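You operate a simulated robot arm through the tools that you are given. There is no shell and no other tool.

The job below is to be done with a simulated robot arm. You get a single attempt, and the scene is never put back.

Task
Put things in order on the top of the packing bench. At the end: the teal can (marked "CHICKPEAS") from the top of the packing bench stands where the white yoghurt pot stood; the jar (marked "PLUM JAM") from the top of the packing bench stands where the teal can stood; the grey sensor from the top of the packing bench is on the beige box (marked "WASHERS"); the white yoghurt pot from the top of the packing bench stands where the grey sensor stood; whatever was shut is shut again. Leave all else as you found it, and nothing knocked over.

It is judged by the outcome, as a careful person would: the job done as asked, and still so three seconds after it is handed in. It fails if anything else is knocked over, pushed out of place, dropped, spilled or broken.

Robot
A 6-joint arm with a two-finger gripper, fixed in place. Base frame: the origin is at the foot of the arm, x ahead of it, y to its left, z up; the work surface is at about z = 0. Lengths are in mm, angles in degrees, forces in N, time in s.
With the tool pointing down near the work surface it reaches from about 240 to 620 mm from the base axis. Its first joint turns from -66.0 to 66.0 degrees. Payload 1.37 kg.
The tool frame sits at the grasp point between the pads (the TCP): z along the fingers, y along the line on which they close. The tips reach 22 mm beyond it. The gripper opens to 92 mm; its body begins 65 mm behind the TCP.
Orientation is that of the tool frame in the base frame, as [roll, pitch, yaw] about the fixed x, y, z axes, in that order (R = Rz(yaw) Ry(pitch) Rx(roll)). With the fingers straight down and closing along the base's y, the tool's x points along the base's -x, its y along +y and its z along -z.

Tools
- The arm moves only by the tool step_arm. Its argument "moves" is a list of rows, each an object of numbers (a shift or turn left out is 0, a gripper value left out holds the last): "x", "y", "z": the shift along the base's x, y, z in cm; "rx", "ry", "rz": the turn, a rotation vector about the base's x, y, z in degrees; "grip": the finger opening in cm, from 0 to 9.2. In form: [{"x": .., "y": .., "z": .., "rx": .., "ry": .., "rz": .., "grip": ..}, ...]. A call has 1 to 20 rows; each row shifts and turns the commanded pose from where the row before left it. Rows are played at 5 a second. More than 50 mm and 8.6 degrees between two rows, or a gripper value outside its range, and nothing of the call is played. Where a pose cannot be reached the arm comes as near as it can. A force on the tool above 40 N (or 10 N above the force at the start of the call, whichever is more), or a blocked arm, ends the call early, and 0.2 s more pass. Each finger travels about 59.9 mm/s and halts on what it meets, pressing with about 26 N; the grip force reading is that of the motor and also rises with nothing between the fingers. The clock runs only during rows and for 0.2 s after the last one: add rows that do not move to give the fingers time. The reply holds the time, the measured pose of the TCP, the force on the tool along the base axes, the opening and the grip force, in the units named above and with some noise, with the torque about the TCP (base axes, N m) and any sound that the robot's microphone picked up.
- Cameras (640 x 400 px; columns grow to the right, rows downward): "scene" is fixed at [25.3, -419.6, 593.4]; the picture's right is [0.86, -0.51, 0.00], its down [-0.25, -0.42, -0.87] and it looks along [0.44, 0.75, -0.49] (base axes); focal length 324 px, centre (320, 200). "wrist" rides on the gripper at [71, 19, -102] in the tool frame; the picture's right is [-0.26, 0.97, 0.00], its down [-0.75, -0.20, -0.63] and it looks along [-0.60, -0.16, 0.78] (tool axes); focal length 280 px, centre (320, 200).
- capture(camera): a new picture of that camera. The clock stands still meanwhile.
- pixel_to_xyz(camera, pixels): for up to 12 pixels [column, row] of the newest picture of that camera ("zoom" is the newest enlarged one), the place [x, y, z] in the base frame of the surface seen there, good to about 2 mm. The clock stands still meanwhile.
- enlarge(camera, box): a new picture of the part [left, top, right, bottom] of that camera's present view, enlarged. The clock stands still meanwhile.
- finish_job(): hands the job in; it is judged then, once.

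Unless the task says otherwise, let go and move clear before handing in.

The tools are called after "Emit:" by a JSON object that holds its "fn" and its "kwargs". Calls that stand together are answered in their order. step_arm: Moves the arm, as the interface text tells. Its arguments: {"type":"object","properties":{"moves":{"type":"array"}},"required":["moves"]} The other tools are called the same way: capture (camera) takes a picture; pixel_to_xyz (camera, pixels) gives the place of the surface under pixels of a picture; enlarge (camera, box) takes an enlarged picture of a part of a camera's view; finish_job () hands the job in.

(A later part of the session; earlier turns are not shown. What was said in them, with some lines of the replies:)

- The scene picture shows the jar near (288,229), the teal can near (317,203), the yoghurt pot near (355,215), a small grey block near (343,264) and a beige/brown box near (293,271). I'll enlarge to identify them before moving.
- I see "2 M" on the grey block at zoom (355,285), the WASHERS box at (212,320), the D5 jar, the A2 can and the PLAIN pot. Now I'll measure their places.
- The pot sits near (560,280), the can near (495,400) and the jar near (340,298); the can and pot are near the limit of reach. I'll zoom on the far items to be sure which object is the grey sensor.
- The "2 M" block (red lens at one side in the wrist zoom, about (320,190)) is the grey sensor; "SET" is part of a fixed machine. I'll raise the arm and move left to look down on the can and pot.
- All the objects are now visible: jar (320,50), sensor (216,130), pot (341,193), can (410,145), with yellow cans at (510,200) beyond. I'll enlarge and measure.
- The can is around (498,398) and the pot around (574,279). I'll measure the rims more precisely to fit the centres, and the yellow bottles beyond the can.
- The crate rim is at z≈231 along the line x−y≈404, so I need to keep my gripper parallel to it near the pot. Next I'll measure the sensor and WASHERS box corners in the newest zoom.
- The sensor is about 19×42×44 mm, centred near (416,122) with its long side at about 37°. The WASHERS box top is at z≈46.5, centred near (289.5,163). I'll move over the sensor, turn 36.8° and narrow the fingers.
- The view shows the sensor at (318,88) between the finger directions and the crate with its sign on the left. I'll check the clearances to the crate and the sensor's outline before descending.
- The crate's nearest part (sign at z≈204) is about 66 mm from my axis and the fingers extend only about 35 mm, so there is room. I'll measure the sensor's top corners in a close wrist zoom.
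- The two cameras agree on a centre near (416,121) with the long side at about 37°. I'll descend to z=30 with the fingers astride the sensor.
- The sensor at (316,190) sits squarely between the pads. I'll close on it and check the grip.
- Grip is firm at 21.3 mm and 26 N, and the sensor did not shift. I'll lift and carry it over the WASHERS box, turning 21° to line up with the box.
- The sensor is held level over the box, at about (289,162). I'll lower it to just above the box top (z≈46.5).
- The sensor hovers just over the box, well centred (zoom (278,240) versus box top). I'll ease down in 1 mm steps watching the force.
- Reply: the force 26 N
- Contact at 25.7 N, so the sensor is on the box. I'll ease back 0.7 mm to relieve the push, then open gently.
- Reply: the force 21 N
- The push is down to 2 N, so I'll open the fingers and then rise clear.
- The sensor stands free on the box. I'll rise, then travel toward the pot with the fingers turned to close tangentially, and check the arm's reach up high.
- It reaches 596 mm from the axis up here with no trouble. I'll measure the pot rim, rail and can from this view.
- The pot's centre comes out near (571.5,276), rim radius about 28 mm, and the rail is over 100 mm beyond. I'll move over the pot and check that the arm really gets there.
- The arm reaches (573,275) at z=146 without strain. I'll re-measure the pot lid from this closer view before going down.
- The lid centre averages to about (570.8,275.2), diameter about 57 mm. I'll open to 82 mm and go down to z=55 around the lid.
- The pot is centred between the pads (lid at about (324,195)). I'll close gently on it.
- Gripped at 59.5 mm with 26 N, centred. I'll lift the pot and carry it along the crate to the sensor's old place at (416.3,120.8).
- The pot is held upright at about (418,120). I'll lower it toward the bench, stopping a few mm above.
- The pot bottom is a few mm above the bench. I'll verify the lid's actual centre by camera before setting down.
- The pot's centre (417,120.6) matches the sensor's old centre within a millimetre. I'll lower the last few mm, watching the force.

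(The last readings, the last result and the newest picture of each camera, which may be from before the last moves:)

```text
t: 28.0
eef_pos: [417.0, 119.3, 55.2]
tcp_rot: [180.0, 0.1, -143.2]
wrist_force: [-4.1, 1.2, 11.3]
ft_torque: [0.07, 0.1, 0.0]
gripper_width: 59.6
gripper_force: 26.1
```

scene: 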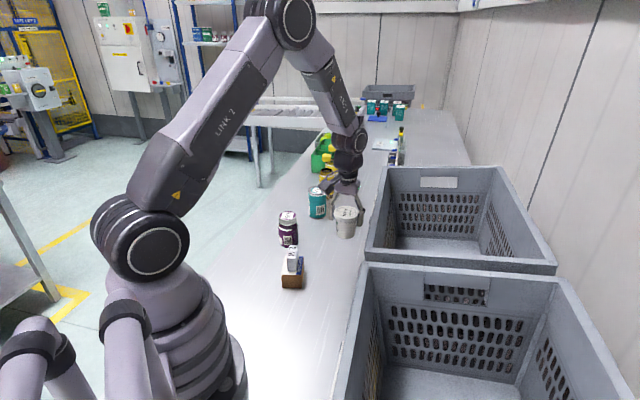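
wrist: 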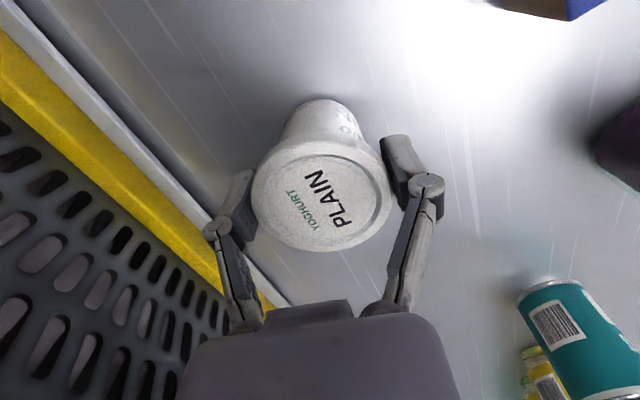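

Contact with the bench shows at 11 N. I'll ease up a hair and open the fingers slowly.

Emit:
{"fn": "step_arm", "kwargs": {"moves": [{"z": 0.03}, {"grip": 6.3}, {"grip": 6.8}, {"grip": 7.5}, {"grip": 8.0}, {}]}}

Emit:
{"fn": "capture", "kwargs": {"camera": "wrist"}}

Emit:
{"fn": "enlarge", "kwargs": {"camera": "scene", "box": [290, 190, 410, 290]}}

```text
t: 29.4
eef_pos: [418.0, 119.3, 55.2]
tcp_rot: [180.0, 0.0, -143.1]
wrist_force: [0.2, 0.1, -0.4]
ft_torque: [0.04, -0.02, 0.0]
gripper_width: 80.2
gripper_force: 0.1
```

```text
taken
```

wrist: 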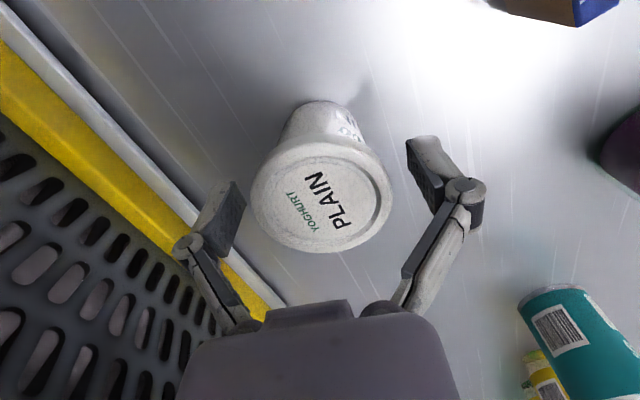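

```text
4.00 times, centred on (350, 240) of scene
```

zoom: 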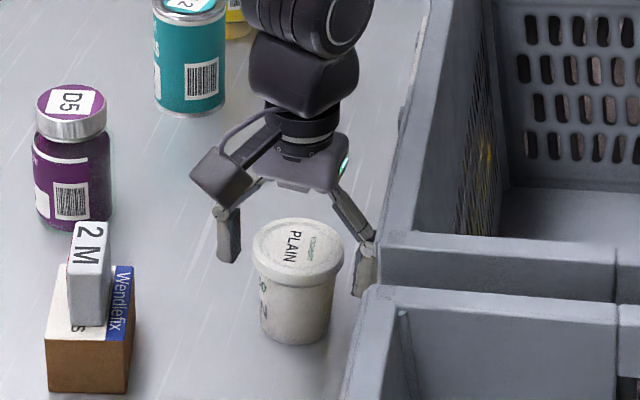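

The pot stands free on the sensor's old place. I'll rise and swing over toward the can for a close look.

Emit:
{"fn": "step_arm", "kwargs": {"moves": [{"z": 2}, {"z": 4}, {"z": 5}, {"z": 5}, {"x": 0.5, "y": 3.4, "rz": 0.3}, {"x": 0.5, "y": 3.4, "rz": 0.3}, {"x": 0.5, "y": 3.4, "rz": 0.3}, {"x": 0.5, "y": 3.4, "rz": 0.3}, {"x": 0.5, "y": 3.4, "rz": 0.3}, {"x": 0.5, "y": 3.4, "rz": 0.3}, {"x": 0.5, "y": 3.6, "rz": 0.3}, {}, {}]}}

Emit:
{"fn": "capture", "kwargs": {"camera": "wrist"}}

Emit:
{"fn": "capture", "kwargs": {"camera": "scene"}}

```text
t: 32.2
eef_pos: [452.8, 358.7, 215.2]
tcp_rot: [-179.9, 0.0, -141.1]
wrist_force: [0.7, -0.3, -0.1]
ft_torque: [-0.01, 0.0, 0.0]
gripper_width: 80.1
gripper_force: 0.0
```

```text
taken
```

wrist: 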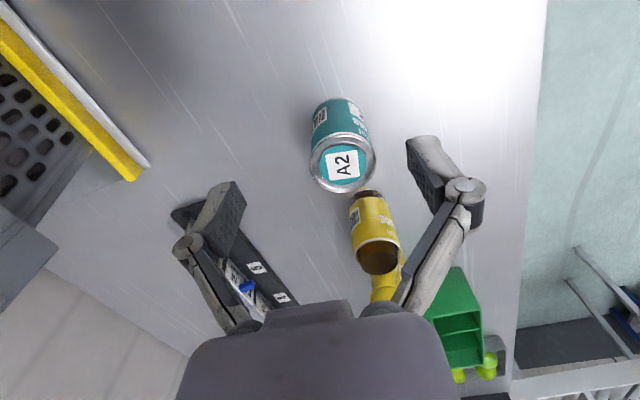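

```text
taken
```

scene: 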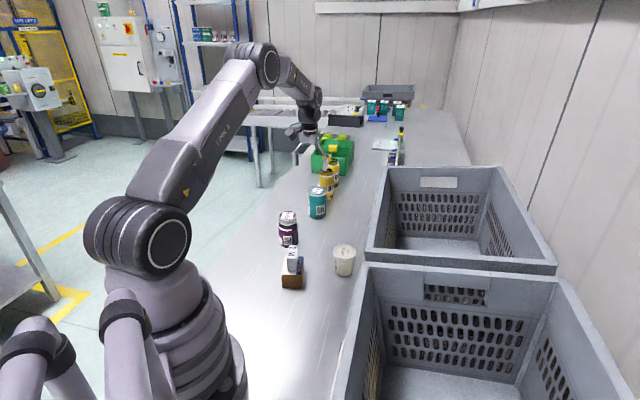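

The can (342,160) and the nearest yellow bottle (375,230) are in view. I'll enlarge and measure the can's rim.

Emit:
{"fn": "enlarge", "kwargs": {"camera": "wrist", "box": [280, 80, 440, 300]}}

Emit:
{"fn": "pixel_to_xyz", "kwargs": {"camera": "wrist", "pixels": [[312, 163], [374, 163], [343, 138], [343, 190], [343, 164], [322, 144], [364, 184], [322, 183], [364, 144], [370, 215], [378, 258], [360, 243]]}}

```text
1.82 times, centred on (360, 190) of wrist
```

zoom: 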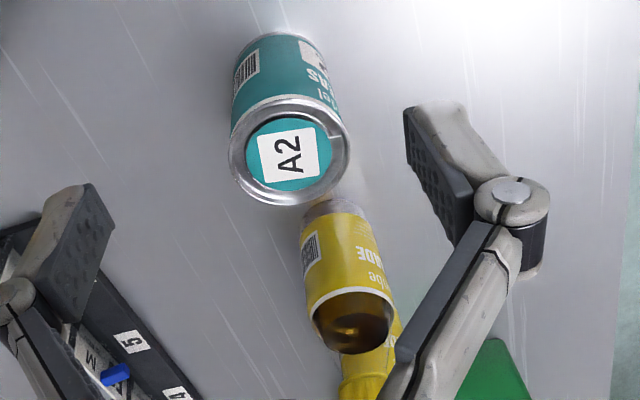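

```text
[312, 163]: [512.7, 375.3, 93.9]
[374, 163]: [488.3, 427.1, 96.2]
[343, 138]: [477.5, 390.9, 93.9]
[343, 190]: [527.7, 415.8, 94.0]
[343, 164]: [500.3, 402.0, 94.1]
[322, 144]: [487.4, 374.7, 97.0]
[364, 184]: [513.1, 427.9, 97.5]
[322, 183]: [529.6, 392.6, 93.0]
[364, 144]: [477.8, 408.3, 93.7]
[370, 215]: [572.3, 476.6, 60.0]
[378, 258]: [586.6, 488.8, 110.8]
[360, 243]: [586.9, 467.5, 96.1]
```

The can's centre is near (502,403), rim about 60 mm across. I'll move over it and come down to z≈140 to test the reach there.

Emit:
{"fn": "step_arm", "kwargs": {"moves": [{"x": 1.7, "y": 1.45, "grip": 8.8}, {"x": 1.7, "y": 1.45}, {"x": 1.62, "y": 1.4}, {"z": -2.5}, {"z": -2.5}, {"z": -2.4}, {}, {}]}}

Emit:
{"fn": "capture", "kwargs": {"camera": "wrist"}}

Emit:
{"fn": "capture", "kwargs": {"camera": "scene"}}

```text
t: 34.0
eef_pos: [499.3, 398.6, 141.4]
tcp_rot: [180.0, 0.0, -141.1]
wrist_force: [-0.4, -0.2, 0.6]
ft_torque: [-0.01, 0.02, -0.03]
gripper_width: 88.0
gripper_force: 0.1
out of reach, approached as far as the arm can: row 3
```

```text
taken
```

wrist: 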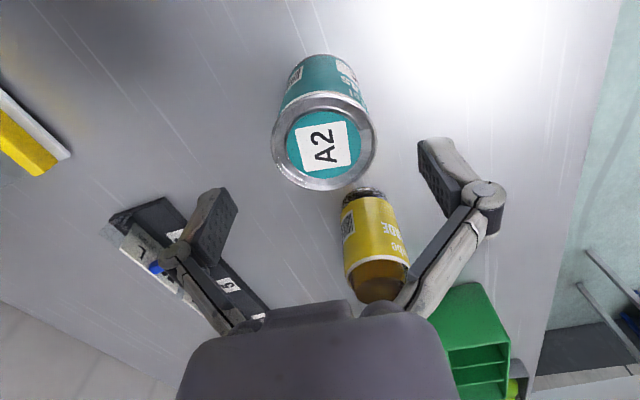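

```text
taken
```

scene: 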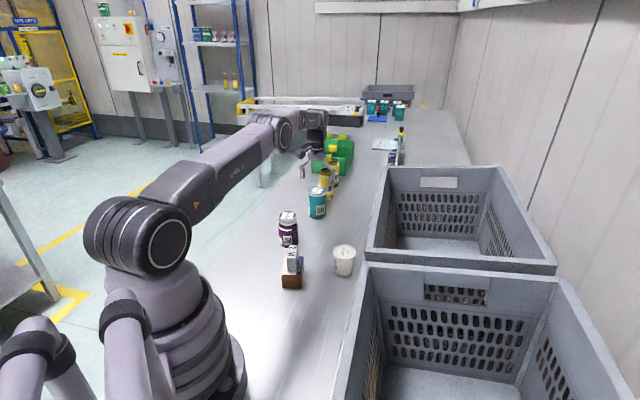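

The reply says row 3 was just out of reach with the tool straight down (about 640 mm). I'll lean the tool outward by 6° about the closing axis, which brings the wrist back within reach while the pads stay parallel to the can's sides.

Emit:
{"fn": "step_arm", "kwargs": {"moves": [{"rx": 1.885, "ry": -2.335}, {"rx": 1.885, "ry": -2.335}, {}, {}]}}

Emit:
{"fn": "step_arm", "kwargs": {"moves": [{}]}}

Emit:
{"fn": "step_arm", "kwargs": {"moves": [{}]}}

Emit:
{"fn": "capture", "kwargs": {"camera": "wrist"}}

Emit:
{"fn": "enlarge", "kwargs": {"camera": "wrist", "box": [250, 40, 400, 200]}}

```text
t: 35.0
eef_pos: [498.5, 399.9, 141.3]
tcp_rot: [-179.9, 5.9, -141.0]
wrist_force: [-0.2, -0.1, -0.3]
ft_torque: [-0.02, -0.01, -0.01]
gripper_width: 88.1
gripper_force: 0.1
```

```text
t: 35.4
eef_pos: [498.0, 399.4, 139.9]
tcp_rot: [180.0, 6.1, -141.1]
wrist_force: [0.2, 0.1, -0.2]
ft_torque: [-0.01, -0.02, -0.01]
gripper_width: 87.9
gripper_force: 0.0
```

```text
t: 35.8
eef_pos: [498.7, 399.8, 140.4]
tcp_rot: [-180.0, 6.0, -141.1]
wrist_force: [-0.3, -0.6, -0.5]
ft_torque: [0.01, 0.0, -0.03]
gripper_width: 87.9
gripper_force: 0.1
```

```text
taken
```

wrist: 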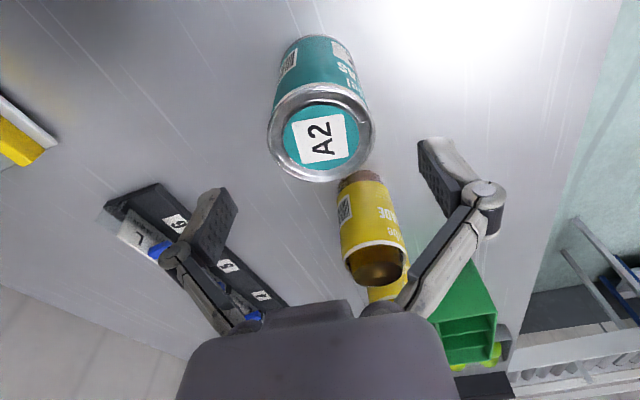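

```text
2.50 times, centred on (325, 120) of wrist
```

zoom: 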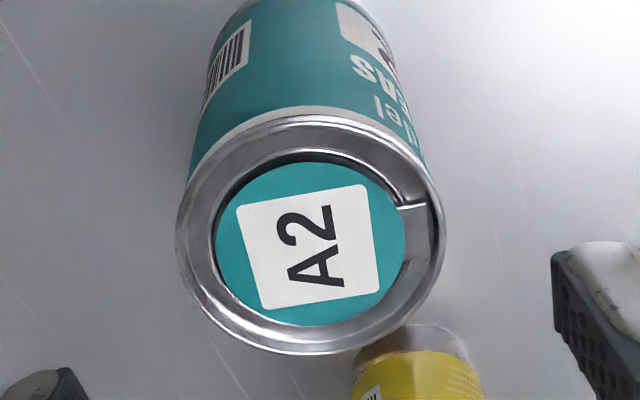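

The tilt is in (pitch 6°) at about (498.4,399.7). I'll measure the can's rim in this view to get the exact offset.

Emit:
{"fn": "pixel_to_xyz", "kwargs": {"camera": "zoom", "pixels": [[182, 235], [438, 235], [310, 122], [310, 348], [215, 155], [410, 155], [215, 318], [410, 318], [310, 240]]}}

Emit:
{"fn": "enlarge", "kwargs": {"camera": "scene", "box": [260, 120, 360, 230]}}

```text
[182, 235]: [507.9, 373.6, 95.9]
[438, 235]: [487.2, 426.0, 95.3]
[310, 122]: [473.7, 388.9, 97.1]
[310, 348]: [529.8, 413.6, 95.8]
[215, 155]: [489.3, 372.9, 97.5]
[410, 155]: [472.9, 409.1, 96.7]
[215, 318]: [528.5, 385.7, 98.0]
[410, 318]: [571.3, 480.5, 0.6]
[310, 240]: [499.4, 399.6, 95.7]
```

```text
3.64 times, centred on (310, 175) of scene
```

zoom: 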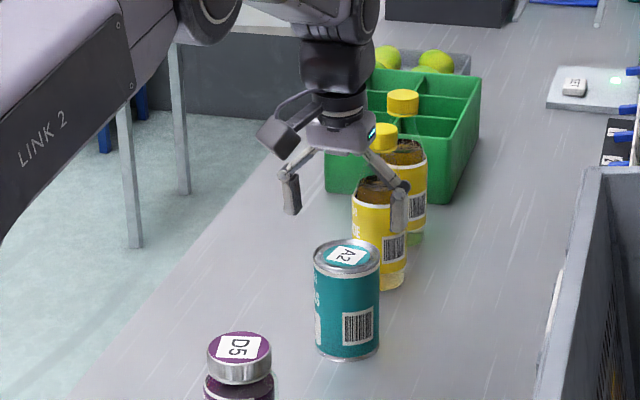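

The can is centred within about 2 mm of the tool's axis. I'll shift 1.2/2.5 mm and go down to z≈63 around it.

Emit:
{"fn": "step_arm", "kwargs": {"moves": [{"x": 0.12, "y": 0.25}, {"z": -2}, {"z": -2}, {"z": -2}, {"z": -1.8}, {}]}}

Emit:
{"fn": "capture", "kwargs": {"camera": "wrist"}}

Emit:
{"fn": "enlarge", "kwargs": {"camera": "scene", "box": [260, 120, 360, 230]}}

```text
t: 37.2
eef_pos: [498.5, 402.3, 62.1]
tcp_rot: [179.9, 6.0, -141.1]
wrist_force: [0.4, -0.8, 1.1]
ft_torque: [0.01, 0.02, 0.01]
gripper_width: 88.0
gripper_force: 0.1
```

```text
taken
```

wrist: 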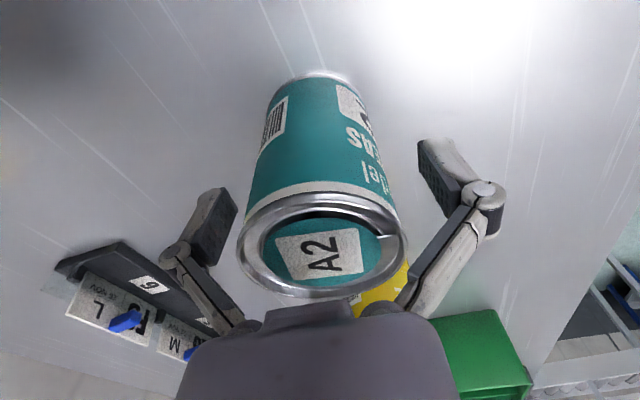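

```text
3.64 times, centred on (310, 175) of scene
```

zoom: 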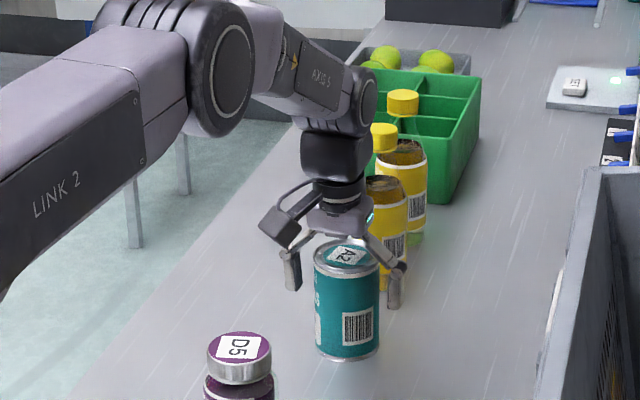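

The can is between the pads, with the fingers symmetric around it. I'll close on it.

Emit:
{"fn": "step_arm", "kwargs": {"moves": [{"grip": 7.8}, {"grip": 7.0}, {"grip": 6.4}, {"grip": 5.6}, {}, {}]}}

Emit:
{"fn": "capture", "kwargs": {"camera": "wrist"}}

```text
t: 38.6
eef_pos: [498.4, 402.9, 62.4]
tcp_rot: [-180.0, 6.1, -141.1]
wrist_force: [-0.1, -4.3, 9.3]
ft_torque: [0.02, 0.04, 0.0]
gripper_width: 60.9
gripper_force: 26.0
```

```text
taken
```

wrist: 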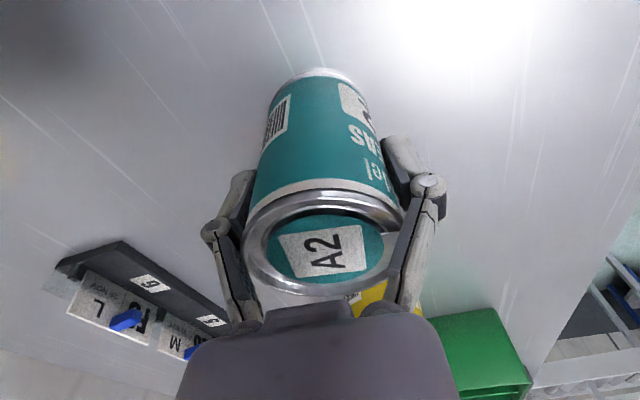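

Gripped at 60.9 mm, 26 N. I'll lift a little first and check the load.

Emit:
{"fn": "step_arm", "kwargs": {"moves": [{"z": 0.5}, {"z": 1.5}, {}]}}

Emit:
{"fn": "enlarge", "kwargs": {"camera": "scene", "box": [260, 120, 360, 230]}}

```text
t: 39.4
eef_pos: [498.5, 401.7, 81.4]
tcp_rot: [179.9, 5.9, -141.1]
wrist_force: [-1.0, 0.1, -3.5]
ft_torque: [0.03, 0.0, -0.02]
gripper_width: 60.5
gripper_force: 26.6
```

```text
3.64 times, centred on (310, 175) of scene
```

zoom: 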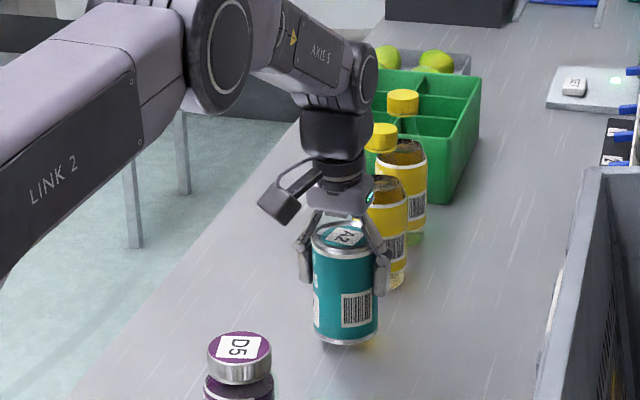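

The can came up cleanly and upright (load about 3.5 N). I'll raise it further and carry it to the pot's old place at about (571,276).

Emit:
{"fn": "step_arm", "kwargs": {"moves": [{"z": 3}, {"z": 4}, {"z": 2}, {"x": 1.22, "y": -2.1, "rz": -2.18}, {"x": 1.22, "y": -2.1, "rz": -2.18}, {"x": 1.23, "y": -2.11, "rz": -2.18}, {"x": 1.22, "y": -2.1, "rz": -2.18}, {"x": 1.22, "y": -2.1, "rz": -2.19}, {"x": 1.23, "y": -2.11, "rz": -2.19}, {}, {}]}}

Emit:
{"fn": "capture", "kwargs": {"camera": "wrist"}}

Emit:
{"fn": "capture", "kwargs": {"camera": "scene"}}

```text
t: 41.8
eef_pos: [571.5, 274.5, 172.7]
tcp_rot: [-180.0, 5.9, -154.2]
wrist_force: [0.1, -0.1, -3.0]
ft_torque: [0.03, 0.02, -0.02]
gripper_width: 60.3
gripper_force: 25.9
```

```text
taken
```

wrist: 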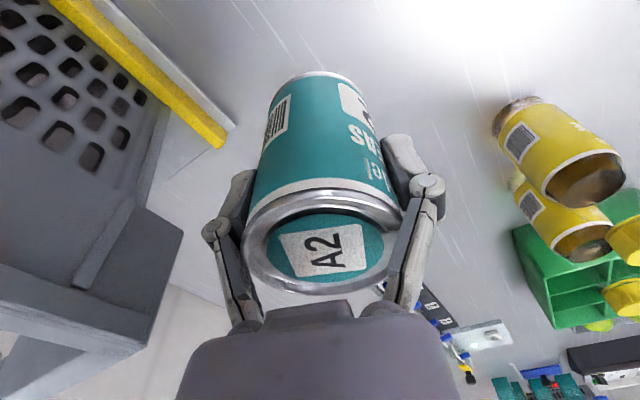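

```text
taken
```

scene: 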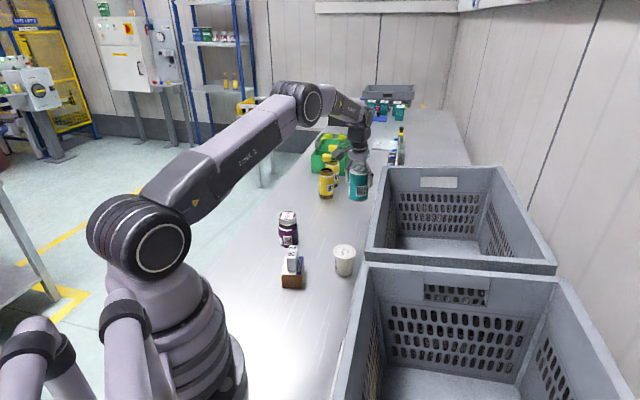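

The can is held upright over the place at (571.5,274.5). I'll lower it to a few mm above the bench and check its centre by camera.

Emit:
{"fn": "step_arm", "kwargs": {"moves": [{"z": -3}, {"z": -3}, {"z": -2.5}, {"z": -1.5}, {"z": -0.5}, {}, {}]}}

Emit:
{"fn": "enlarge", "kwargs": {"camera": "scene", "box": [300, 130, 420, 250]}}

Emit:
{"fn": "capture", "kwargs": {"camera": "wrist"}}

```text
t: 43.4
eef_pos: [570.5, 275.0, 67.2]
tcp_rot: [180.0, 6.0, -154.2]
wrist_force: [-0.2, -0.4, -3.7]
ft_torque: [-0.03, 0.01, 0.03]
gripper_width: 60.0
gripper_force: 26.5
```

```text
3.33 times, centred on (360, 190) of scene
```

zoom: 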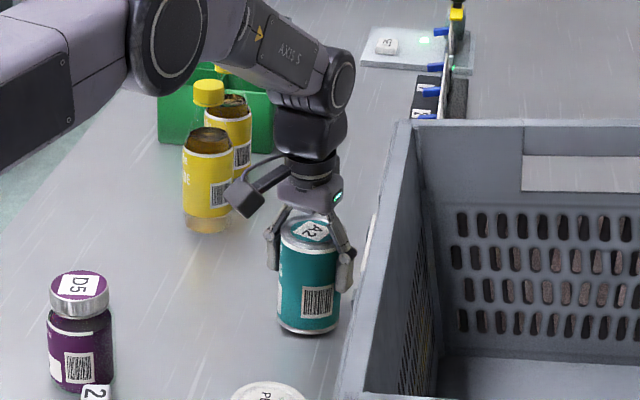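

```text
taken
```

wrist: 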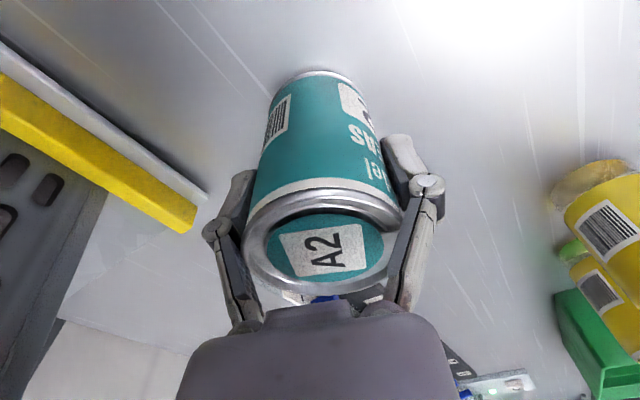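

I'll verify the can's axis from the scene camera using points on its front surface and rim.

Emit:
{"fn": "pixel_to_xyz", "kwargs": {"camera": "zoom", "pixels": [[308, 258], [308, 270], [308, 300], [308, 322], [283, 290], [334, 290], [308, 250], [296, 249], [320, 250], [308, 238]]}}

Emit:
{"fn": "pixel_to_xyz", "kwargs": {"camera": "wrist", "pixels": [[250, 240], [398, 235], [322, 195], [322, 292], [322, 245], [200, 190], [195, 225]]}}

```text
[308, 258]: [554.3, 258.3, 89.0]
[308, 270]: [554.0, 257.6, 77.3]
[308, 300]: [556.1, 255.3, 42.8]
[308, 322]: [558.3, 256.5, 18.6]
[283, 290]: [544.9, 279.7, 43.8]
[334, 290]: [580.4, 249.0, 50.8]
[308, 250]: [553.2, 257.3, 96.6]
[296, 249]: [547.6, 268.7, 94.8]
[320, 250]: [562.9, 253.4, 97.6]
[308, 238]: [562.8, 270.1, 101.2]
```

```text
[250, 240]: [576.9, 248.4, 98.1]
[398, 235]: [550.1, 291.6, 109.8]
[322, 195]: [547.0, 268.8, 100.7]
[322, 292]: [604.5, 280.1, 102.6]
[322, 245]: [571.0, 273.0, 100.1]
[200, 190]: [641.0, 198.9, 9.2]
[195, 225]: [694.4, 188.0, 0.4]
```

Comparing with the pot's original centre (about (572,276.5)), the can is about 3 mm too far outward. I'll shift it back and lower to just above the bench.

Emit:
{"fn": "step_arm", "kwargs": {"moves": [{"x": -0.28, "y": -0.11}, {"z": -0.25}, {"z": -0.12}, {}]}}

Emit:
{"fn": "step_arm", "kwargs": {"moves": [{"z": -0.08}, {}]}}

```text
t: 44.4
eef_pos: [568.7, 273.6, 62.6]
tcp_rot: [180.0, 6.0, -154.2]
wrist_force: [0.6, -0.3, -3.3]
ft_torque: [-0.02, 0.03, -0.02]
gripper_width: 60.1
gripper_force: 25.4
```

```text
t: 45.0
eef_pos: [568.4, 273.9, 62.8]
tcp_rot: [-180.0, 6.0, -154.1]
wrist_force: [-1.2, -0.9, 0.2]
ft_torque: [0.07, 0.02, 0.03]
gripper_width: 60.0
gripper_force: 26.0
```

The load is beginning to transfer to the bench (force z from −3.3 to 0.2 N). One more small step.

Emit:
{"fn": "step_arm", "kwargs": {"moves": [{"z": -0.05}, {}]}}

Emit:
{"fn": "enlarge", "kwargs": {"camera": "scene", "box": [300, 130, 420, 250]}}

Emit:
{"fn": "pixel_to_xyz", "kwargs": {"camera": "zoom", "pixels": [[306, 262], [306, 275], [306, 303], [306, 325], [281, 290], [331, 290], [306, 255]]}}

```text
t: 45.6
eef_pos: [569.5, 274.5, 63.2]
tcp_rot: [180.0, 6.2, -154.2]
wrist_force: [-4.0, -1.0, 6.5]
ft_torque: [0.16, 0.09, 0.09]
gripper_width: 59.9
gripper_force: 26.2
```

```text
3.33 times, centred on (360, 190) of scene
```

zoom: 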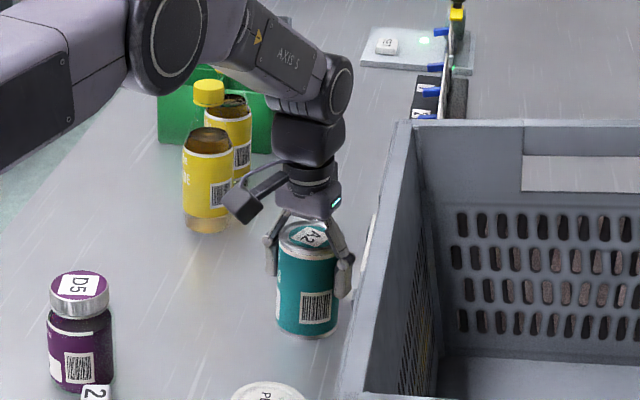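

```text
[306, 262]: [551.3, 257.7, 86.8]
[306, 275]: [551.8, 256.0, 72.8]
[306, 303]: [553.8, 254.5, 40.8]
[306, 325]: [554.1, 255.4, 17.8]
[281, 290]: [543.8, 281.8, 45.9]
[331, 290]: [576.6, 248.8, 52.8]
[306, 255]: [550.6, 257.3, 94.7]
```

The can is down on the bench and centred on the pot's old spot within about 2 mm. I'll open the fingers slowly.

Emit:
{"fn": "step_arm", "kwargs": {"moves": [{"z": 0.03}, {"grip": 6.4}, {"grip": 7.0}, {"grip": 7.8}, {"grip": 8.4}, {}]}}

Emit:
{"fn": "capture", "kwargs": {"camera": "wrist"}}

Emit:
{"fn": "enlarge", "kwargs": {"camera": "scene", "box": [300, 130, 420, 250]}}

```text
t: 47.0
eef_pos: [570.0, 274.5, 63.0]
tcp_rot: [180.0, 6.0, -154.3]
wrist_force: [0.0, 0.3, 0.1]
ft_torque: [0.03, 0.01, 0.03]
gripper_width: 83.8
gripper_force: 0.1
```

```text
taken
```

wrist: 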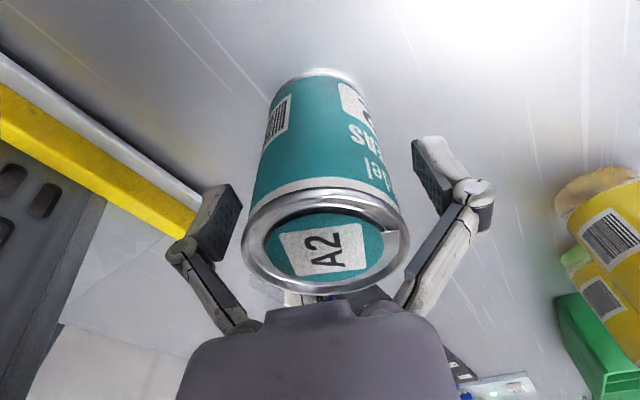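

```text
3.33 times, centred on (360, 190) of scene
```

zoom: 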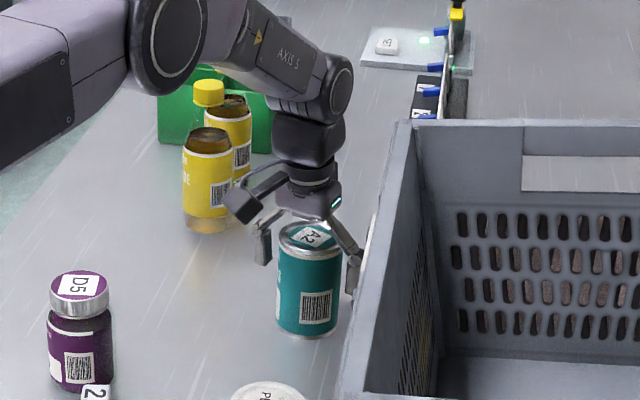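

The can stands free. I'll rise straight up, then go over to the jar keeping the 6° lean.

Emit:
{"fn": "step_arm", "kwargs": {"moves": [{"z": 1.5}, {"z": 3}, {"z": 4}, {"z": 4}, {"z": 2.5}, {"x": -3.24, "y": 0.44, "rz": 2.27}, {"x": -3.24, "y": 0.44, "rz": 2.27}, {"x": -3.24, "y": 0.44, "rz": 2.27}, {"x": -3.24, "y": 0.44, "rz": 2.27}, {"x": -3.24, "y": 0.44, "rz": 2.27}, {"x": -3.24, "y": 0.45, "rz": 2.27}, {"x": -3.24, "y": 0.45, "rz": 2.28}, {"z": -2.5}, {"z": -2.5}, {}, {}]}}

Emit:
{"fn": "capture", "kwargs": {"camera": "wrist"}}

Emit:
{"fn": "capture", "kwargs": {"camera": "scene"}}

```text
t: 50.4
eef_pos: [343.6, 303.9, 162.5]
tcp_rot: [180.0, 6.0, -138.3]
wrist_force: [0.2, 0.4, 0.3]
ft_torque: [0.01, 0.0, 0.03]
gripper_width: 83.9
gripper_force: 0.2
```

```text
taken
```

wrist: 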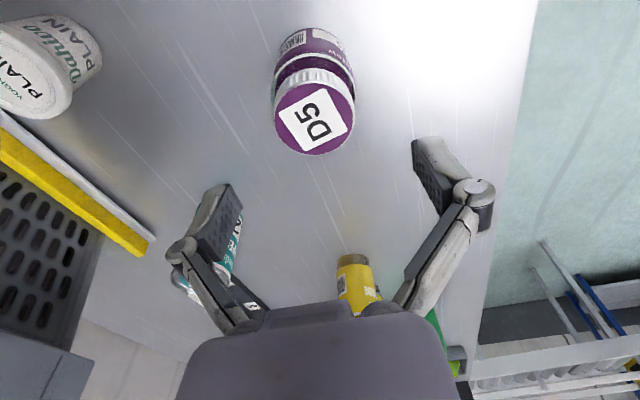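

```text
taken
```

scene: 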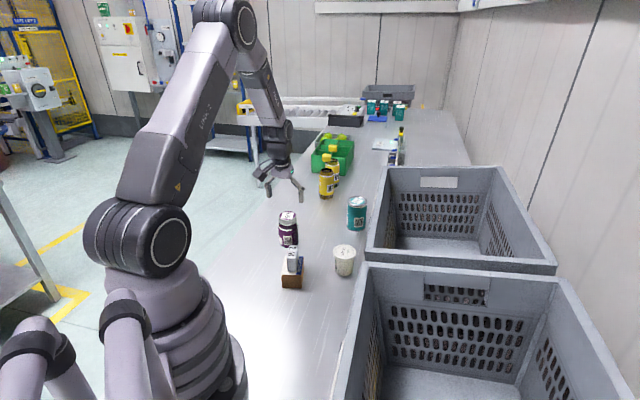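

The can, pot and sensor all stand. I'll measure the jar's lid (around (315,115)) for centring.

Emit:
{"fn": "enlarge", "kwargs": {"camera": "wrist", "box": [250, 20, 380, 165]}}

Emit:
{"fn": "pixel_to_xyz", "kwargs": {"camera": "wrist", "pixels": [[277, 118], [353, 113], [313, 82], [316, 153], [315, 117], [290, 92], [340, 142], [290, 144], [342, 90]]}}

Emit:
{"fn": "enlarge", "kwargs": {"camera": "scene", "box": [250, 190, 330, 270]}}

Emit:
{"fn": "pixel_to_xyz", "kwargs": {"camera": "zoom", "pixels": [[304, 110], [304, 135], [304, 200], [304, 240], [260, 200], [345, 200], [304, 120], [270, 122], [337, 122]]}}

```text
2.76 times, centred on (315, 92) of wrist
```

zoom: 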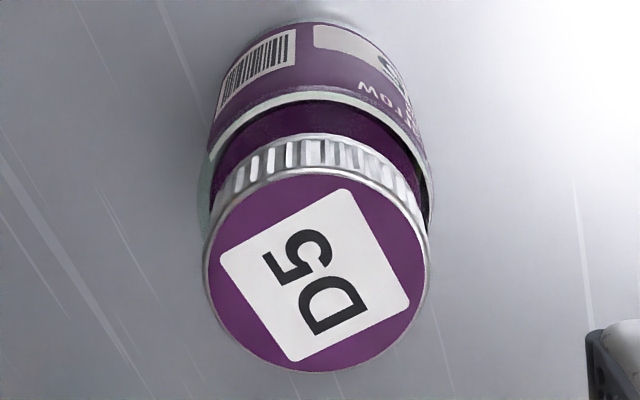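

```text
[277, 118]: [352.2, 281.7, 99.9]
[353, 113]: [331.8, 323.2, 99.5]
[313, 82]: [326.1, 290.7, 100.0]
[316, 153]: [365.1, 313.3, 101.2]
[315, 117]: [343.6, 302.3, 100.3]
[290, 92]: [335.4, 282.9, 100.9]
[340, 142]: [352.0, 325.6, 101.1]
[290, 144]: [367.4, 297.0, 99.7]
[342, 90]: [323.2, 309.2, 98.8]
```

```text
5.00 times, centred on (290, 230) of scene
```

zoom: 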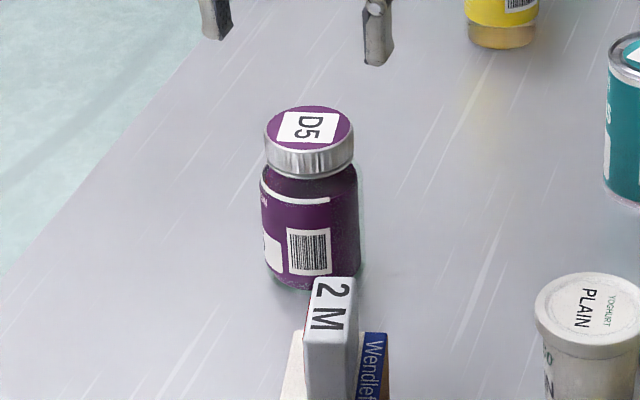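

```text
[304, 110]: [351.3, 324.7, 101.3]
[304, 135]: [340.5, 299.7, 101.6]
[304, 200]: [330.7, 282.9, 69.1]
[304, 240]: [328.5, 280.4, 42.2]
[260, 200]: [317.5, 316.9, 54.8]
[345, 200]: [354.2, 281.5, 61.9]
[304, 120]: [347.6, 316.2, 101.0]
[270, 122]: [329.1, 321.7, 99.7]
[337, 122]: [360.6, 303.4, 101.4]
```

The jar is centred within about 2 mm of my axis. I'll nudge the tool by (1.9,−1.0) mm and go down to z≈55 around its body.

Emit:
{"fn": "step_arm", "kwargs": {"moves": [{"x": 0.19, "y": -0.1, "grip": 8.6}, {"z": -3}, {"z": -2.5}, {"z": -2}, {"z": -2}, {"z": -1.2}, {}]}}

Emit:
{"fn": "capture", "kwargs": {"camera": "wrist"}}

Emit:
{"fn": "enlarge", "kwargs": {"camera": "scene", "box": [230, 170, 350, 290]}}

```text
t: 52.0
eef_pos: [346.4, 303.9, 55.1]
tcp_rot: [-180.0, 6.1, -138.3]
wrist_force: [0.5, 1.1, 0.8]
ft_torque: [-0.01, 0.0, -0.03]
gripper_width: 86.1
gripper_force: 0.0
```

```text
taken
```

wrist: 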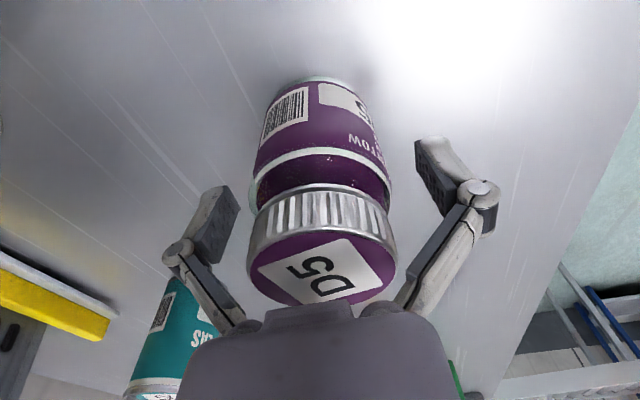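

```text
3.33 times, centred on (290, 230) of scene
```

zoom: 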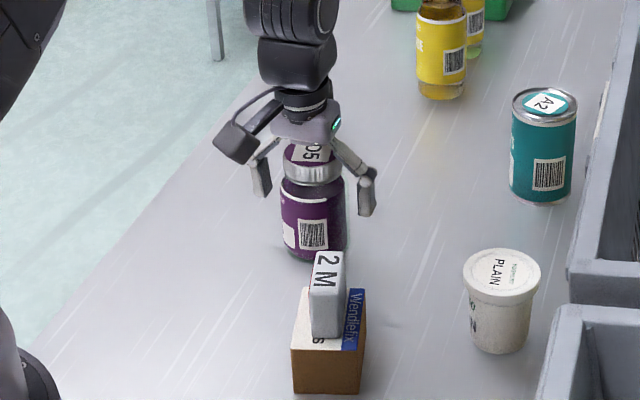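

The jar (centre column about 322) is between the pads with no contact. I'll close on it.

Emit:
{"fn": "step_arm", "kwargs": {"moves": [{"grip": 7.6}, {"grip": 6.8}, {"grip": 6.2}, {"grip": 5.4}, {}, {}]}}

Emit:
{"fn": "capture", "kwargs": {"camera": "wrist"}}

```text
t: 53.4
eef_pos: [345.1, 303.3, 55.9]
tcp_rot: [-180.0, 5.9, -138.3]
wrist_force: [0.6, -4.2, 10.2]
ft_torque: [0.07, 0.11, 0.04]
gripper_width: 59.8
gripper_force: 26.2
```

```text
taken
```

wrist: 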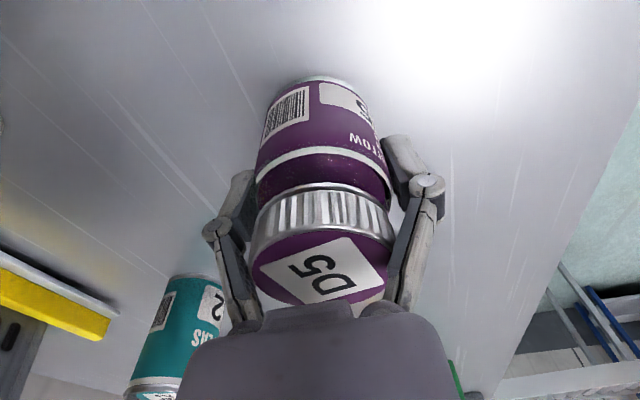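

Gripped at 59.8 mm, 26 N. I'll lift a little and check that it hangs straight.

Emit:
{"fn": "step_arm", "kwargs": {"moves": [{"z": 0.5}, {"z": 1.5}, {}]}}

Emit:
{"fn": "enlarge", "kwargs": {"camera": "scene", "box": [230, 170, 350, 290]}}

Emit:
{"fn": "capture", "kwargs": {"camera": "wrist"}}

```text
t: 54.2
eef_pos: [345.4, 304.9, 74.8]
tcp_rot: [180.0, 5.9, -138.2]
wrist_force: [-0.3, -0.6, -2.7]
ft_torque: [0.0, -0.02, -0.03]
gripper_width: 59.9
gripper_force: 26.6
```

```text
3.33 times, centred on (290, 230) of scene
```

zoom: 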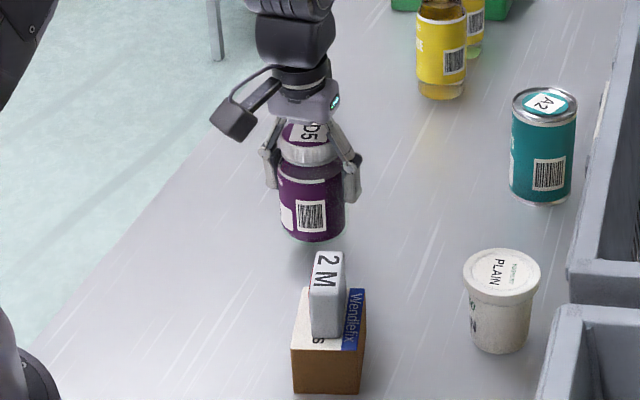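

```text
taken
```

wrist: 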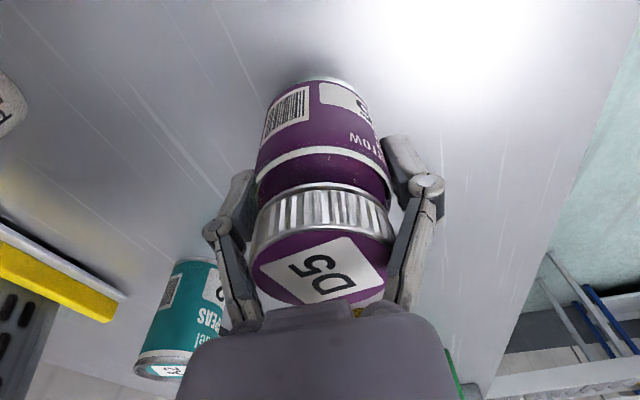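

The jar hangs straight. I'll lift it higher and carry it to the can's old place at about (502,403.5).

Emit:
{"fn": "step_arm", "kwargs": {"moves": [{"z": 3}, {"z": 4}, {"z": 2}, {"x": 2.6, "y": 1.65, "rz": -0.47}, {"x": 2.6, "y": 1.65, "rz": -0.47}, {"x": 2.6, "y": 1.65, "rz": -0.47}, {"x": 2.6, "y": 1.65, "rz": -0.47}, {"x": 2.6, "y": 1.65, "rz": -0.46}, {"x": 2.6, "y": 1.65, "rz": -0.46}, {}, {}]}}

Emit:
{"fn": "capture", "kwargs": {"camera": "scene"}}

Emit:
{"fn": "capture", "kwargs": {"camera": "wrist"}}

```text
t: 56.6
eef_pos: [497.4, 403.9, 165.3]
tcp_rot: [180.0, 6.0, -141.1]
wrist_force: [-0.6, -0.5, -3.4]
ft_torque: [-0.01, -0.01, -0.02]
gripper_width: 59.6
gripper_force: 26.2
```

```text
taken
```

scene: 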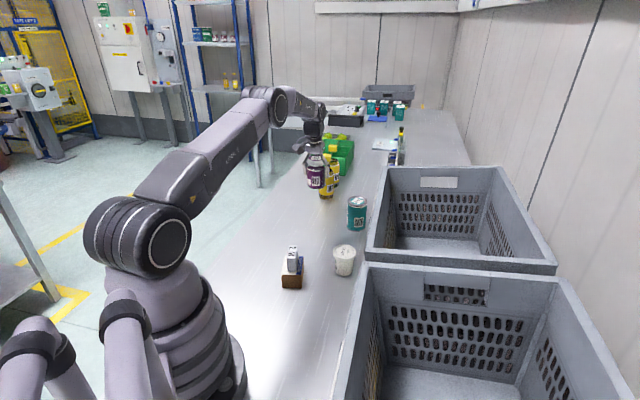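

```text
taken
```

wrist: 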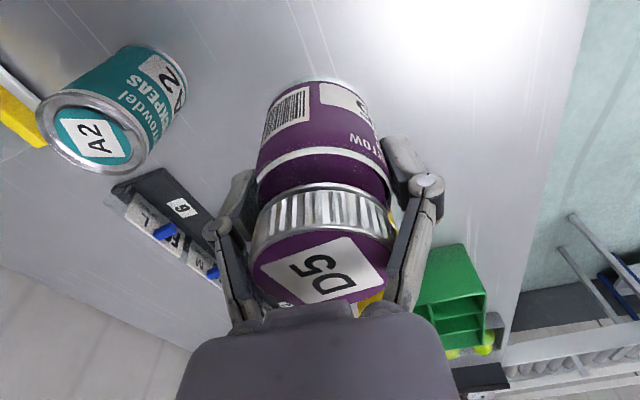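

The jar is over the spot, upright. I'll lower it to a few mm above the bench, then check its centre against the can's original place.

Emit:
{"fn": "step_arm", "kwargs": {"moves": [{"z": -3}, {"z": -3}, {"z": -2.5}, {"z": -1.5}, {"z": -0.4}, {}, {}]}}

Emit:
{"fn": "step_arm", "kwargs": {"moves": [{}]}}

Emit:
{"fn": "enlarge", "kwargs": {"camera": "scene", "box": [260, 120, 380, 240]}}

Emit:
{"fn": "capture", "kwargs": {"camera": "wrist"}}

```text
t: 58.2
eef_pos: [501.9, 402.8, 61.7]
tcp_rot: [180.0, 6.0, -141.1]
wrist_force: [0.2, -0.6, -2.9]
ft_torque: [-0.02, 0.0, -0.02]
gripper_width: 59.7
gripper_force: 25.7
```

```text
t: 58.6
eef_pos: [501.4, 403.7, 61.3]
tcp_rot: [179.9, 6.0, -141.1]
wrist_force: [0.2, -0.1, -3.8]
ft_torque: [-0.03, -0.04, -0.01]
gripper_width: 59.4
gripper_force: 25.8
```

```text
3.33 times, centred on (320, 180) of scene
```

zoom: 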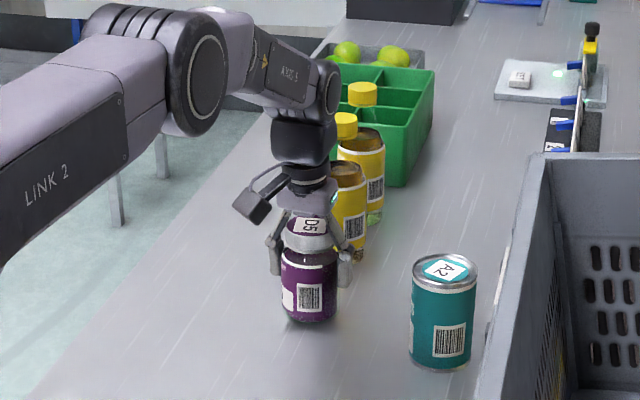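

```text
taken
```

wrist: 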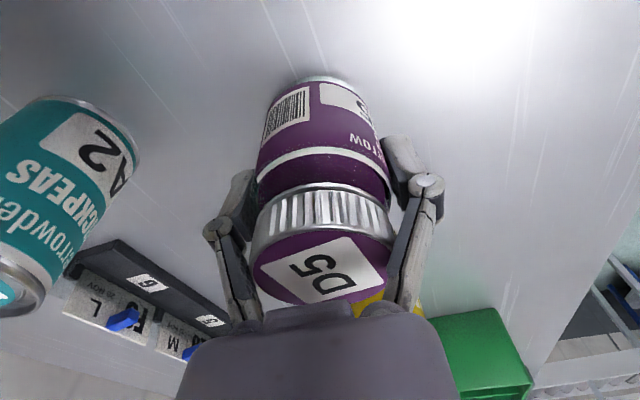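

The TCP reads (501.6,403.3). I'll check the jar's axis from the scene camera, and the placed can's rim too.

Emit:
{"fn": "pixel_to_xyz", "kwargs": {"camera": "zoom", "pixels": [[309, 276], [309, 290], [309, 308], [284, 285], [334, 290], [413, 267], [475, 269], [444, 255], [444, 289]]}}

```text
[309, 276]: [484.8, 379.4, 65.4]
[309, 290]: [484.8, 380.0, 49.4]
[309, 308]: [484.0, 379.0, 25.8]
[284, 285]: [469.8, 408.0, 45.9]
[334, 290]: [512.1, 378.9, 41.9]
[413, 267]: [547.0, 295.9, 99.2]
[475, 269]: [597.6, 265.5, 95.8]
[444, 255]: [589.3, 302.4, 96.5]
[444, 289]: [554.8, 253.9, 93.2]
```

The jar is within 2 mm of the can's old centre. I'll nudge it 1 mm and lower it to contact.

Emit:
{"fn": "step_arm", "kwargs": {"moves": [{"x": 0.08, "y": -0.05}, {"z": -0.3}, {"z": -0.15}, {}]}}

Emit:
{"fn": "step_arm", "kwargs": {"moves": [{"z": -0.08}, {}]}}

```text
t: 59.6
eef_pos: [501.7, 402.8, 57.7]
tcp_rot: [180.0, 6.0, -141.1]
wrist_force: [0.1, 0.1, -4.0]
ft_torque: [0.01, 0.0, 0.04]
gripper_width: 59.7
gripper_force: 25.9
```

```text
t: 60.2
eef_pos: [501.4, 402.0, 56.3]
tcp_rot: [-180.0, 6.0, -141.0]
wrist_force: [0.1, 0.4, -2.4]
ft_torque: [0.05, -0.02, 0.0]
gripper_width: 59.5
gripper_force: 26.0
```

Emit:
{"fn": "step_arm", "kwargs": {"moves": [{"z": -0.06}, {}]}}

```text
t: 60.8
eef_pos: [501.2, 403.4, 55.4]
tcp_rot: [180.0, 5.9, -141.1]
wrist_force: [-2.0, 0.0, 0.8]
ft_torque: [0.07, 0.05, 0.01]
gripper_width: 59.3
gripper_force: 26.4
```

The load is transferring (force z now +0.8 N). One more small step to seat it.

Emit:
{"fn": "step_arm", "kwargs": {"moves": [{"z": -0.05}, {}]}}

```text
t: 61.4
eef_pos: [501.4, 402.9, 56.0]
tcp_rot: [180.0, 6.0, -141.0]
wrist_force: [-3.1, -3.7, 11.0]
ft_torque: [0.1, 0.26, 0.09]
gripper_width: 59.4
gripper_force: 26.0
```

The jar is seated (11 N). I'll ease up a hair and open the fingers slowly.

Emit:
{"fn": "step_arm", "kwargs": {"moves": [{"z": 0.04}, {"grip": 6.3}, {"grip": 6.9}, {"grip": 7.7}, {"grip": 8.5}, {}]}}

Emit:
{"fn": "capture", "kwargs": {"camera": "wrist"}}

Emit:
{"fn": "enlarge", "kwargs": {"camera": "scene", "box": [260, 120, 380, 240]}}

```text
t: 62.8
eef_pos: [503.2, 403.8, 55.6]
tcp_rot: [-179.9, 6.0, -141.1]
wrist_force: [-0.4, -0.3, 0.2]
ft_torque: [0.0, 0.03, 0.04]
gripper_width: 85.2
gripper_force: 0.0
```

```text
taken
```

wrist: 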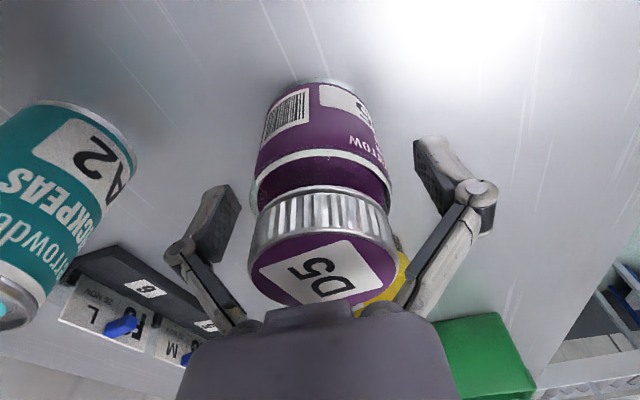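

```text
3.33 times, centred on (320, 180) of scene
```

zoom: 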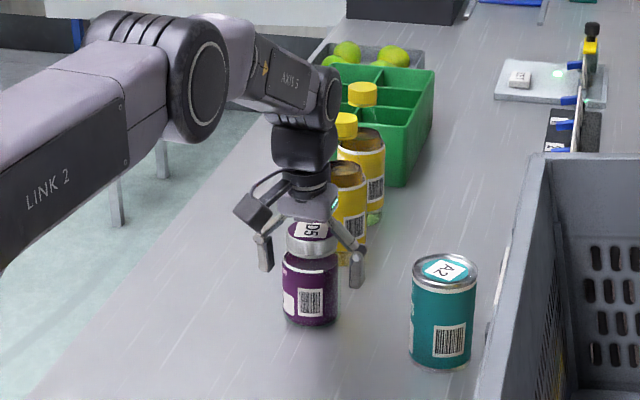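

The jar stands free. I'll rise straight up, then retreat to a clear pose and take final pictures.

Emit:
{"fn": "step_arm", "kwargs": {"moves": [{"z": 1.5}, {"z": 3}, {"z": 4}, {"z": 4}, {"z": 4}, {"x": -3, "y": -2.5}, {"x": -3, "y": -2.5, "rx": -1.885, "ry": 2.335}, {"x": -3, "y": -2.5, "rx": -1.885, "ry": 2.335}, {"x": -3, "y": -3, "z": 2}, {"x": -2, "y": -3, "z": 2}, {"y": -3, "z": 2}, {}, {}]}}

Emit:
{"fn": "capture", "kwargs": {"camera": "scene"}}

Emit:
{"fn": "capture", "kwargs": {"camera": "wrist"}}

Emit:
{"fn": "enlarge", "kwargs": {"camera": "scene", "box": [260, 150, 400, 300]}}

```text
t: 65.6
eef_pos: [362.3, 238.4, 283.3]
tcp_rot: [-179.9, 0.1, -141.0]
wrist_force: [0.0, -0.3, 0.1]
ft_torque: [0.0, 0.01, -0.01]
gripper_width: 84.8
gripper_force: 0.0
```

```text
taken
```

scene: 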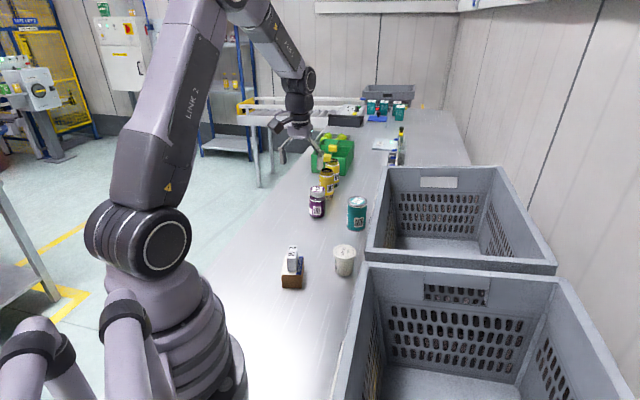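

```text
taken
```

wrist: 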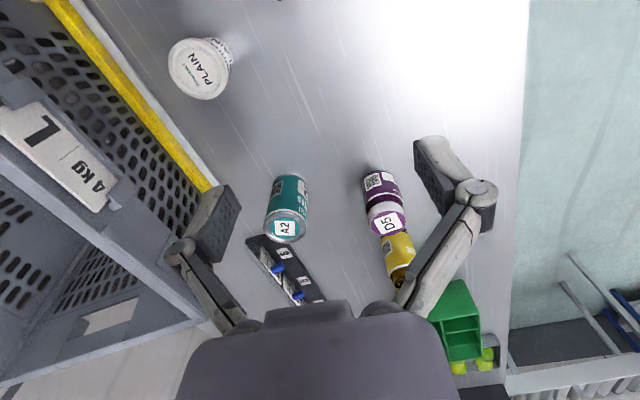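

```text
2.67 times, centred on (330, 225) of scene
```

zoom: 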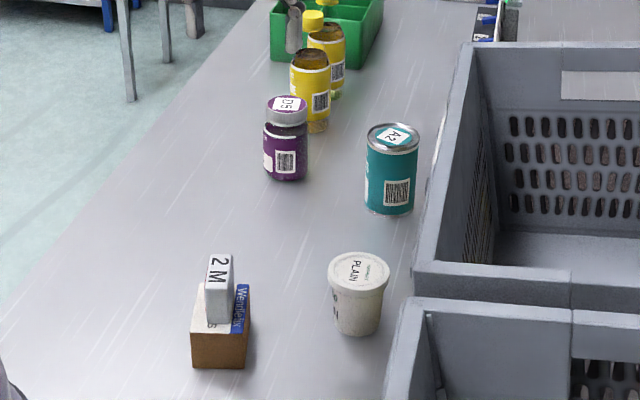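

All five objects are standing as asked. I'll do one last position check of the jar, can, pot and sensor from the scene zoom.

Emit:
{"fn": "enlarge", "kwargs": {"camera": "scene", "box": [290, 150, 390, 240]}}

Emit:
{"fn": "pixel_to_xyz", "kwargs": {"camera": "zoom", "pixels": [[186, 182], [250, 182], [218, 168], [218, 194], [352, 232], [430, 232], [391, 214], [391, 250], [218, 250], [391, 300]]}}

Emit:
{"fn": "enlarge", "kwargs": {"camera": "scene", "box": [265, 225, 375, 300]}}

```text
4.44 times, centred on (340, 195) of scene
```

zoom: 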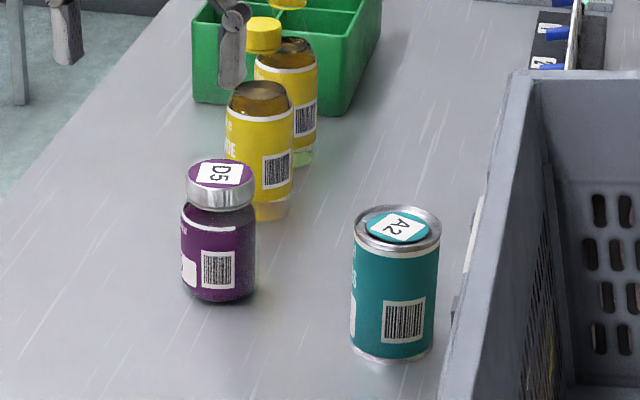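

```text
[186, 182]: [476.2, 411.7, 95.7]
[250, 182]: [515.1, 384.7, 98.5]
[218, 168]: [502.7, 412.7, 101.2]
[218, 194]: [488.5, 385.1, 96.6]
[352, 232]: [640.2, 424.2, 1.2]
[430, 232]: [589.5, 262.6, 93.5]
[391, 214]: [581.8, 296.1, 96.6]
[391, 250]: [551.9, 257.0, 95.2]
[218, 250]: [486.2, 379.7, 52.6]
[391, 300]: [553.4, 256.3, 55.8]
```

```text
5.33 times, centred on (320, 262) of scene
```

zoom: 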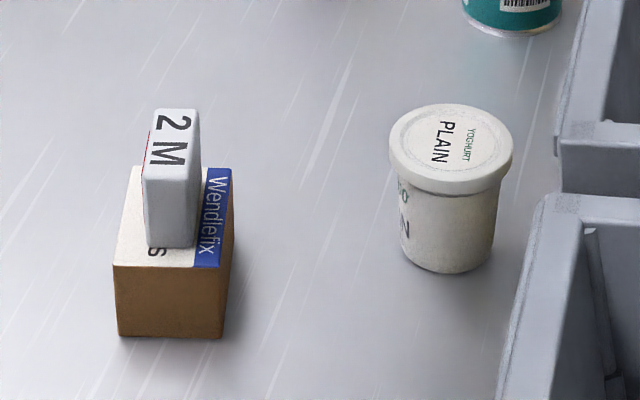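

The final zoom matches the start view. The jar's base is at columns 181–256, where the can's was at 180–260, and the can is centred on column 392 where the pot was. The pot is on the sensor's old place, the sensor stands on the WASHERS box, nothing else has moved, and the gripper is empty and clear, so I'm handing in.

Emit:
{"fn": "finish_job", "kwargs": {}}

```text
The job is handed in.
```

The job is handed in, and the final pictures show everything standing where you asked, with nothing knocked over:

- **Teal can (CHICKPEAS):** it stands where the white yoghurt pot stood.
- **Jar (PLUM JAM):** it stands where the teal can stood.
- **Grey sensor (the "2 M" block):** it stands on the WASHERS box.
- **White yoghurt pot:** it stands where the grey sensor stood.

By camera measurement, each moved object is within about 2–3 mm of its target spot. I saw nothing on the bench that had been shut, so nothing needed closing again. The gripper is empty and clear of everything.
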